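You operate a simulated robot arm through the tools that you are given. There is no shell and no other tool. Be economical: measure what you need, move in short steps, check, and stop when the job is done.

Carry out the task below with a simulated robot arm. There is one attempt and no reset: what you move stays moved.

TASK
Press the batch done key two times.
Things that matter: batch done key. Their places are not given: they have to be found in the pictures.

It is judged by the outcome, as a careful person would: the job done as asked, and still so three seconds after it is handed in. It fails if anything else is knocked over, pushed out of place, dropped, spilled or broken.

THE ROBOT
A 7-joint arm with a two-finger parallel gripper, fixed in place. Base frame: the origin is at the foot of the arm, x ahead of it, y to its left, z up. Lengths are in m, angles in rad, forces in N, time in s.
Its first joint turns from -1.152 to 1.152 rad. Payload 2.6 kg.
Tool frame: the origin (TCP) lies between the finger pads and is the grasp point; the fingertips stand 0.03 m ahead of it; z points along the fingers, y is the line along which they close. The gripper opens to 0.094 m. The fingers are 0.028 m wide and 0.01 m thick; the gripper's body (0.05 by 0.096 m) begins 0.055 m behind the TCP.
Orientation is that of the tool frame in the base frame, as [roll, pitch, yaw] about the fixed x, y, z axes, in that order (R = Rz(yaw) Ry(pitch) Rx(roll)). With the fingers straight down and closing along the base's y, the tool's x points along the base's -x, its y along +y and its z along -z.

THE INTERFACE
- The arm moves only by the tool send_rows. Its argument "steps" is a list that holds one entry, the list of rows, each a list of 7 numbers: the shift along the base's x, y, z in units of 50 mm (1.0 is 50 mm), then the turn, a rotation vector about the base's x, y, z in units of 4 degrees (1.0 is 4 degrees), then the closure, from 0 (fully open) to 1 (shut). In form: [[[tx, ty, tz, rx, ry, rz, fingers], ...]]. A call has 1 to 10 rows; each row shifts and turns the commanded pose from where the row before left it. A call with a number of a shift or a turn outside -1 to 1 is refused whole. A row lasts 0.2 s, in which the tool goes at most 0.05 m and 0.15 rad; a call with a longer step from one row to the next is refused whole, and so is a gripper value outside its range. A pose out of reach is approached as far as the arm can. The call stops where the force on the tool passes 40 N (or 10 N more than at its start, if that is more) or the arm is blocked; 0.2 s more then pass. The fingers move at their own pace (about 0.072 m/s each) and stop on an object; they squeeze with about 26 N. The grip force told is the motor's: it shows also when the fingers shut on nothing. Time passes only in rows, and 0.2 s behind the last, so rows that do not move let the fingers close. It gives the time, the measured TCP pose, the force on the tool (base axes), the opening and the grip force at its end, in the units of the frame above (readings bear some noise).
- Cameras (640 x 400 px; columns grow to the right, rows downward): "scene" is fixed at [0.0395, 0.4347, 0.5683]; the picture's right is [-0.73, -0.68, 0.00], its down [-0.36, 0.38, -0.85] and it looks along [0.58, -0.63, -0.52] (base axes); focal length 319 px, centre (320, 200). "wrist" rides on the gripper at [-0.037, 0, -0.058] in the tool frame; the picture's right is [0.00, -1.00, 0.00], its down [0.97, 0.00, -0.24] and it looks along [0.24, 0.00, 0.97] (tool axes); focal length 218 px, centre (320, 200).
- snapshot(camera): a new picture of that camera. No time passes.
- pixel_to_xyz(camera, pixels): for up to 12 pixels [column, row] of the newest picture of that camera ("zoom" is the newest enlarged one), the place [x, y, z] in the base frame of the surface seen there, good to about 0.002 m. No time passes.
- close_up(camera, box): a new picture of the part [left, top, right, bottom] of that camera's present view, enlarged. No time passes.
- job_done(): hands the job in; it is judged then, once.

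Work in short steps. Measure before you move; look again where a grasp or a placing could have gone wrong, and mend it. You have 60 turns and 26 pictures in all, the two below and enlarged ones among them. Open the gripper and draw the arm clear of the work before you hand the job in, unless the task says otherwise; then end with one line.

The tools are called after "Request:" as a command line: name --argument value ..., lists and objects as JSON in quotes. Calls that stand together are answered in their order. send_rows: Moves the arm, as the interface text tells. Its arguments: {"type":"object","properties":{"steps":{"type":"array"}},"required":["steps"]} The other tools are called the same way: snapshot (camera) takes a picture; pixel_to_xyz (camera, pixels) gives the place of the surface under pixels of a picture; close_up (camera, box) takes an enlarged picture of a part of a camera's view; job_done () hands the job in.

At the start:

```text
clock: 0.0
eef_pos: [0.4257, -0.0341, 0.3534]
tcp_rot: [-3.14, -0.001, 3.141]
force: [-0.2, -1.1, 0.9]
gripper_width: 0.0941
gripper_force: 0.0
```

scene: 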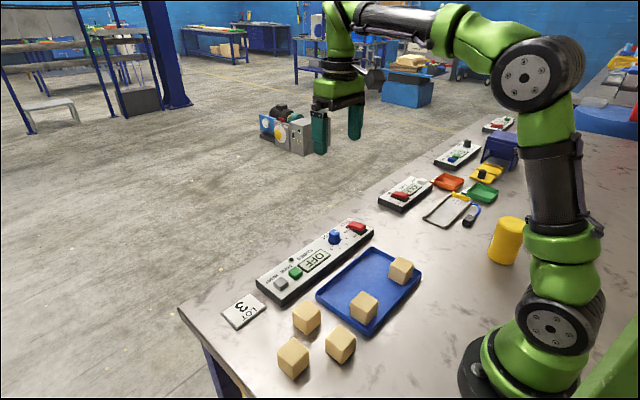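
wrist: 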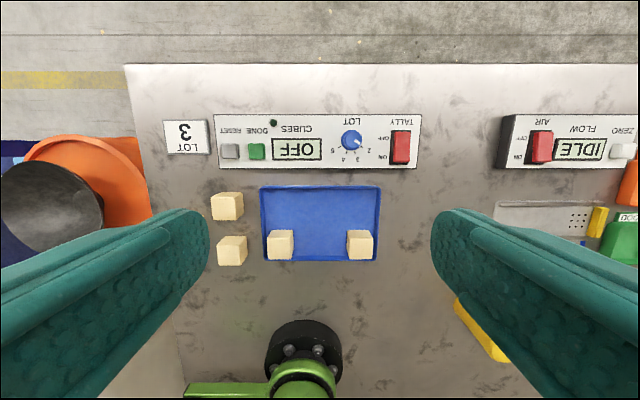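

The panel at wrist (315,142) has a green DONE key at about (256,152). I'll enlarge it to read the labels.

Request:
close_up --camera "wrist" --box '[155, 100, 425, 270]'

Request:
close_up --camera "scene" --box '[210, 200, 430, 340]'

Request:
pixel_to_xyz --camera "wrist" --pixels '[[256, 152], [250, 152], [263, 152], [256, 146], [229, 152], [240, 140], [298, 149], [351, 140], [400, 147], [250, 164]]'

```text
2.35 times, centred on (290, 185) of wrist
```

zoom: 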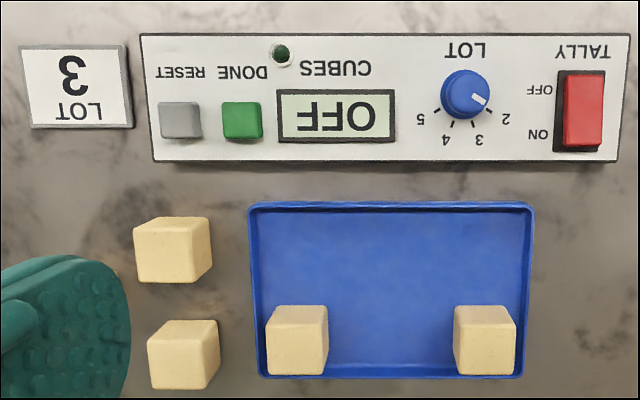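

```text
2.86 times, centred on (320, 270) of scene
```

zoom: 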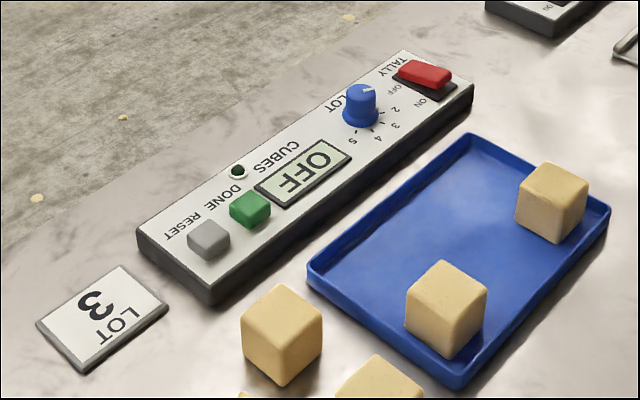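

```text
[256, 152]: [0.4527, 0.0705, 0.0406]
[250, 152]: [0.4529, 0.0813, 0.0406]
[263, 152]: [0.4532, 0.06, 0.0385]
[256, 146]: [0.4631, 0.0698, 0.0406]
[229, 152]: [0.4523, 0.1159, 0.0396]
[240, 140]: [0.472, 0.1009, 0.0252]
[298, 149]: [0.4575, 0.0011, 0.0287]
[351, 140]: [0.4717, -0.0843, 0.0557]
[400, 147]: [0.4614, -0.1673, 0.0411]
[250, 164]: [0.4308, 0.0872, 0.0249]
```

The green DONE key's top is near (0.453, 0.071, 0.040). I'll check it against the scene camera, along with the panel and table heights.

Request:
snapshot --camera "scene"

Request:
close_up --camera "scene" --box '[240, 220, 340, 310]'

Request:
pixel_to_xyz --camera "scene" --pixels '[[296, 272], [281, 283], [282, 297], [314, 262], [220, 330], [335, 236], [318, 285], [355, 227]]'

Request:
close_up --camera "scene" --box '[370, 105, 530, 225]'

```text
21 pictures are left
```

scene: 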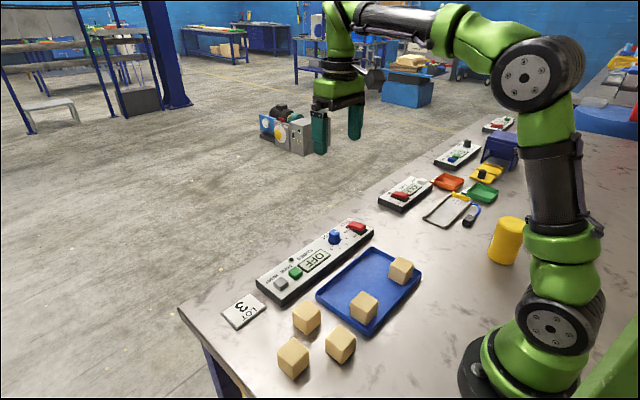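

```text
4.44 times, centred on (290, 265) of scene
```

zoom: 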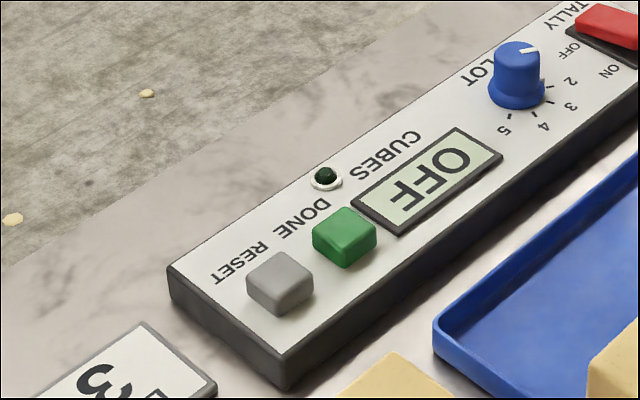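

```text
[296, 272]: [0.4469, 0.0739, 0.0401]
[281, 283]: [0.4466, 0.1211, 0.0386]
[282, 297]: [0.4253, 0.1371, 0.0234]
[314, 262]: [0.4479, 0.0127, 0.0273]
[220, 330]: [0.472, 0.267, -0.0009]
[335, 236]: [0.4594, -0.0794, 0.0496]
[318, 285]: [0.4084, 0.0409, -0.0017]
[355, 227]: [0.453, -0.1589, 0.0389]
```

```text
3.33 times, centred on (450, 165) of scene
```

zoom: 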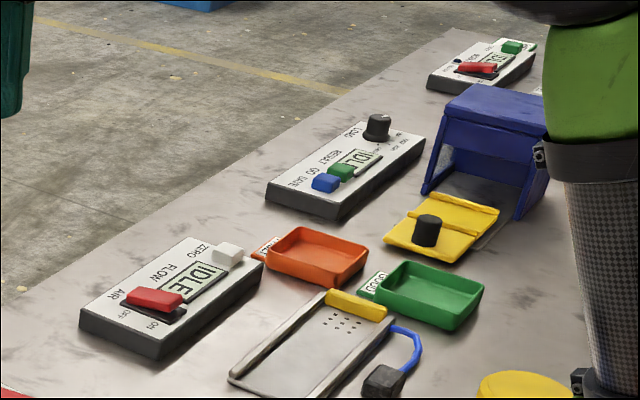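

Both cameras agree on the key: about (0.452, 0.072), top at z≈0.040. The bench top itself measures about z≈0. I'll shut the fingers and move above the key, staying high.

Request:
send_rows --steps '[[[0.26, 0.7, 0, 0, 0, 0, 1], [0.26, 0.7, 0, 0, 0, 0, 1], [0, 0.7, -0.5, 0, 0, 0, 1], [0, 0, -0.8, 0, 0, 0, 1], [0, 0, -0.8, 0, 0, 0, 1], [0, 0, -0.8, 0, 0, 0, 1], [0, 0, -0.8, 0, 0, 0, 1], [0, 0, -0.5, 0, 0, 0, 1], [0, 0, 0, 0, 0, 0, 1]]]'

Request:
close_up --camera "scene" --box '[220, 160, 400, 310]'

Request:
snapshot --camera "wrist"

```text
clock: 2.0
eef_pos: [0.4514, 0.0698, 0.1426]
tcp_rot: [3.142, 0.001, -3.141]
force: [0.4, 1.0, -0.1]
gripper_width: 0.0
gripper_force: 25.5
```

```text
2.67 times, centred on (310, 235) of scene
```

zoom: 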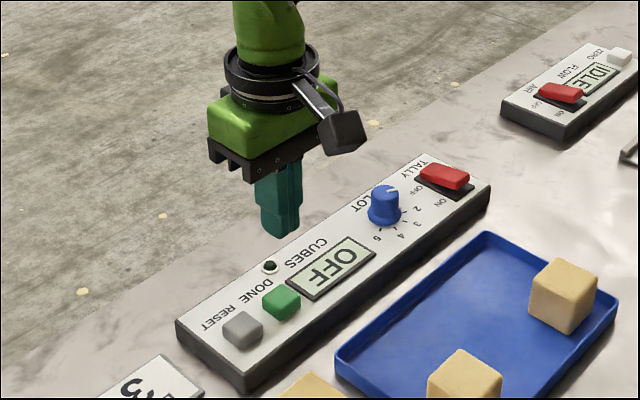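

```text
17 pictures are left
```

wrist: 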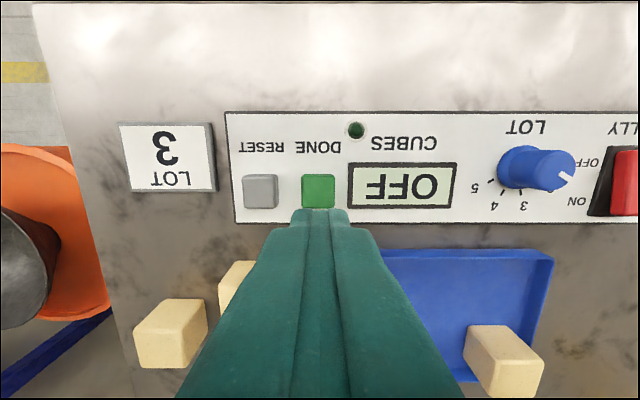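

Request:
pixel_to_xyz --camera "wrist" --pixels '[[318, 190], [304, 190], [332, 190], [318, 178], [318, 203], [346, 190]]'

```text
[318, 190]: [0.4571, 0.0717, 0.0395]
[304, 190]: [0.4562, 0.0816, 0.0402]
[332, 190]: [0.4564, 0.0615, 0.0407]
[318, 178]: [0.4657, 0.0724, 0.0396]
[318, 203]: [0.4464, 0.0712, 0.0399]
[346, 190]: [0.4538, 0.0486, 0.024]
```

The key is centred at about (0.455, 0.0715) with its top at 0.040. I'll make a small correction and lower to about 8 mm above it.

Request:
send_rows --steps '[[[0.05, 0.03, -0.5, 0, 0, 0, 1], [0, 0, -0.5, 0, 0, 0, 1], [0, 0, -0.3, 0, 0, 0, 1], [0, 0, 0, 0, 0, 0, 1]]]'

Request:
close_up --camera "scene" --box '[240, 220, 340, 310]'

```text
clock: 3.0
eef_pos: [0.4548, 0.0716, 0.0792]
tcp_rot: [3.141, -0.001, -3.141]
force: [0.0, 0.5, 0.1]
gripper_width: 0.0
gripper_force: 26.2
```

```text
4.44 times, centred on (290, 265) of scene
```

zoom: 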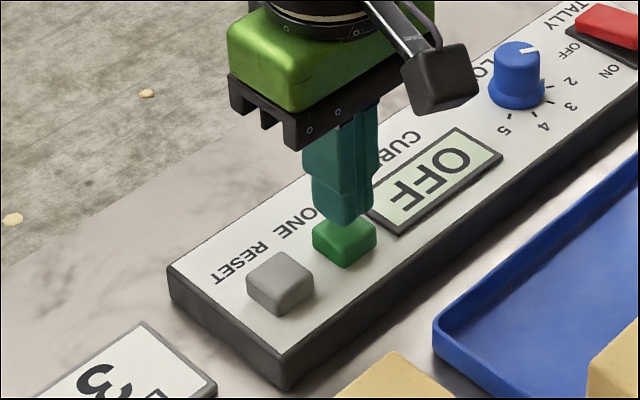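

The fingertips are right over the green key. I'll press down in small steps and watch the force.

Request:
send_rows --steps '[[[0, 0, -0.14, 0, 0, 0, 1], [0, 0, -0.04, 0, 0, 0, 1], [0, 0, -0.03, 0, 0, 0, 1], [0, 0, -0.02, 0, 0, 0, 1]]]'

Request:
close_up --camera "scene" --box '[240, 220, 340, 310]'

```text
clock: 4.0
eef_pos: [0.4542, 0.0709, 0.0678]
tcp_rot: [-3.14, 0.002, 3.141]
force: [0.1, 0.4, 1.1]
gripper_width: 0.0
gripper_force: 25.6
```

```text
4.44 times, centred on (290, 265) of scene
```

zoom: 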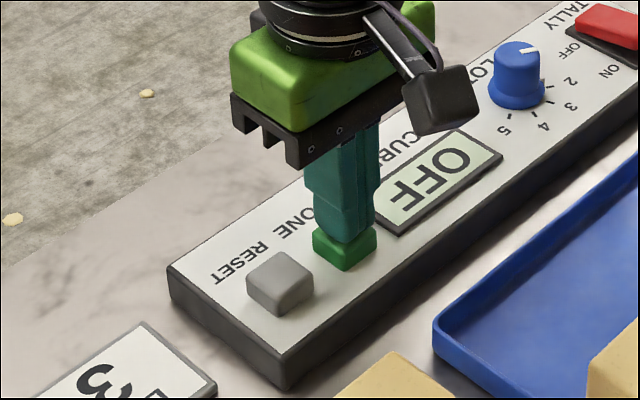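

It is at contact with a force of about 1 N. I'll go down 1 mm at a time.

Request:
send_rows --steps '[[[0, 0, -0.02, 0, 0, 0, 1], [0, 0, -0.02, 0, 0, 0, 1]]]'

```text
clock: 4.6
eef_pos: [0.4537, 0.0708, 0.0657]
tcp_rot: [3.141, 0.001, 3.14]
force: [-1.4, 0.1, 2.2]
gripper_width: 0.0
gripper_force: 26.2
```

Request:
send_rows --steps '[[[0, 0, -0.02, 0, 0, 0, 1], [0, 0, -0.02, 0, 0, 0, 1]]]'

Request:
close_up --camera "scene" --box '[240, 220, 340, 310]'

```text
clock: 5.2
eef_pos: [0.4552, 0.0716, 0.0626]
tcp_rot: [-3.14, 0.001, 3.141]
force: [1.3, -0.3, 3.7]
gripper_width: 0.0
gripper_force: 26.7
```

```text
4.44 times, centred on (290, 265) of scene
```

zoom: 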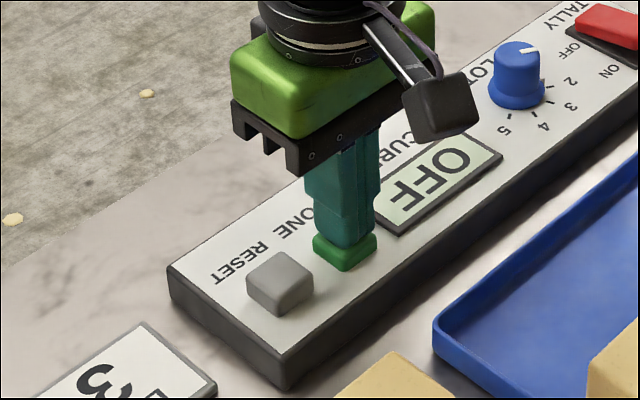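

The key is sinking with a spring force of about 4 N. I'll continue to the bottom stop.

Request:
send_rows --steps '[[[0, 0, -0.02, 0, 0, 0, 1], [0, 0, -0.02, 0, 0, 0, 1]]]'

Request:
snapshot --camera "wrist"

```text
clock: 5.8
eef_pos: [0.4551, 0.0716, 0.0619]
tcp_rot: [3.139, 0.004, 3.14]
force: [-2.7, -3.4, 12.3]
gripper_width: 0.0
gripper_force: 26.0
```

```text
13 pictures are left
```

wrist: 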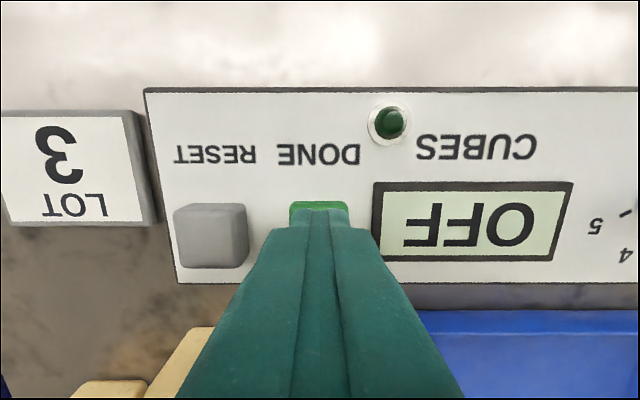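

The key bottomed out: force jumped to 12 N with travel of about 8 mm. First press is done, so I'll release it fully and check that it springs back.

Request:
send_rows --steps '[[[0, 0, 0, 0, 0, 0, 1], [0, 0, 0.2, 0, 0, 0, 1], [0, 0, 0.3, 0, 0, 0, 1], [0, 0, 0, 0, 0, 0, 1], [0, 0, 0, 0, 0, 0, 1]]]'

Request:
close_up --camera "scene" --box '[240, 220, 340, 310]'

Request:
snapshot --camera "wrist"

```text
clock: 7.0
eef_pos: [0.4539, 0.0724, 0.0864]
tcp_rot: [-3.141, -0.001, -3.14]
force: [-0.7, -0.3, 0.7]
gripper_width: 0.0
gripper_force: 26.0
```

```text
4.44 times, centred on (290, 265) of scene
```

zoom: 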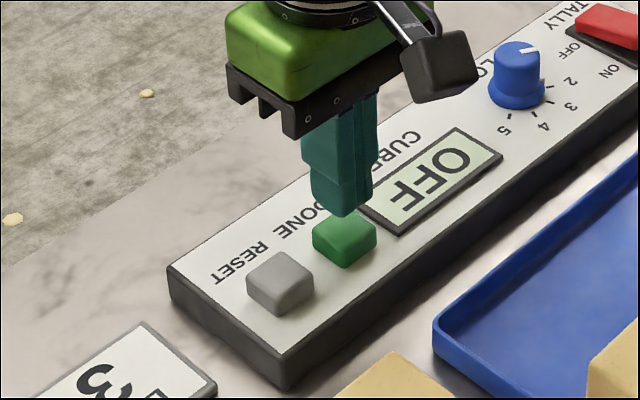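

```text
11 pictures are left
```

wrist: 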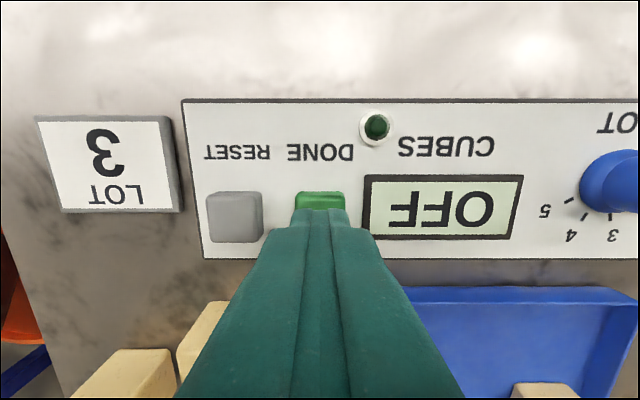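

The key has sprung back and the fingertips are clear. I'll make the second press to the same depth.

Request:
send_rows --steps '[[[0, 0, -0.3, 0, 0, 0, 1], [0, 0, -0.1, 0, 0, 0, 1], [0, 0, -0.05, 0, 0, 0, 1], [0, 0, -0.03, 0, 0, 0, 1], [0, 0, -0.02, 0, 0, 0, 1], [0, 0, 0, 0, 0, 0, 1]]]'

```text
clock: 8.4
eef_pos: [0.4548, 0.0714, 0.0618]
tcp_rot: [-3.141, 0.001, 3.141]
force: [-5.0, 1.4, 14.5]
gripper_width: 0.0
gripper_force: 25.9
```

The second press bottomed out at 14.5 N. I'll lift straight up well clear, then open the gripper high up.

Request:
send_rows --steps '[[[0, 0, 0.4, 0, 0, 0, 1], [0, 0, 0.8, 0, 0, 0, 1], [0, 0, 0.9, 0, 0, 0, 1], [0, 0, 0.9, 0, 0, 0, 1], [0, 0, 0.9, 0, 0, 0, 0], [0, 0, 0.9, 0, 0, 0, 0], [0, 0, 0, 0, 0, 0, 0], [0, 0, 0, 0, 0, 0, 0]]]'

Request:
snapshot --camera "scene"

Request:
snapshot --camera "wrist"

```text
clock: 10.2
eef_pos: [0.4537, 0.0707, 0.3011]
tcp_rot: [3.141, 0.002, 3.141]
force: [0.2, 0.6, -0.9]
gripper_width: 0.0942
gripper_force: 0.1
```

```text
10 pictures are left
```

scene: 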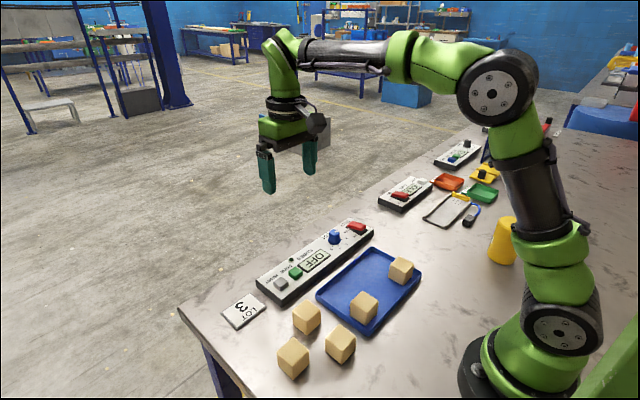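

```text
9 pictures are left
```

wrist: 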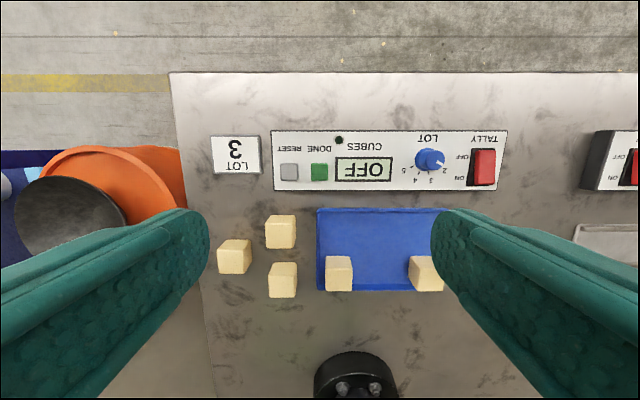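

The DONE key got two full presses, each bottomed out and then released. Nothing else has moved, the gripper is open and the arm is clear, so I'm handing in.

Request:
job_done

```text
The job is handed in.
```

I pressed the green DONE key fully two times and released it each time; the panel's TALLY switch was off and I left it off, so the display still read OFF and the panel showed no response to either press.
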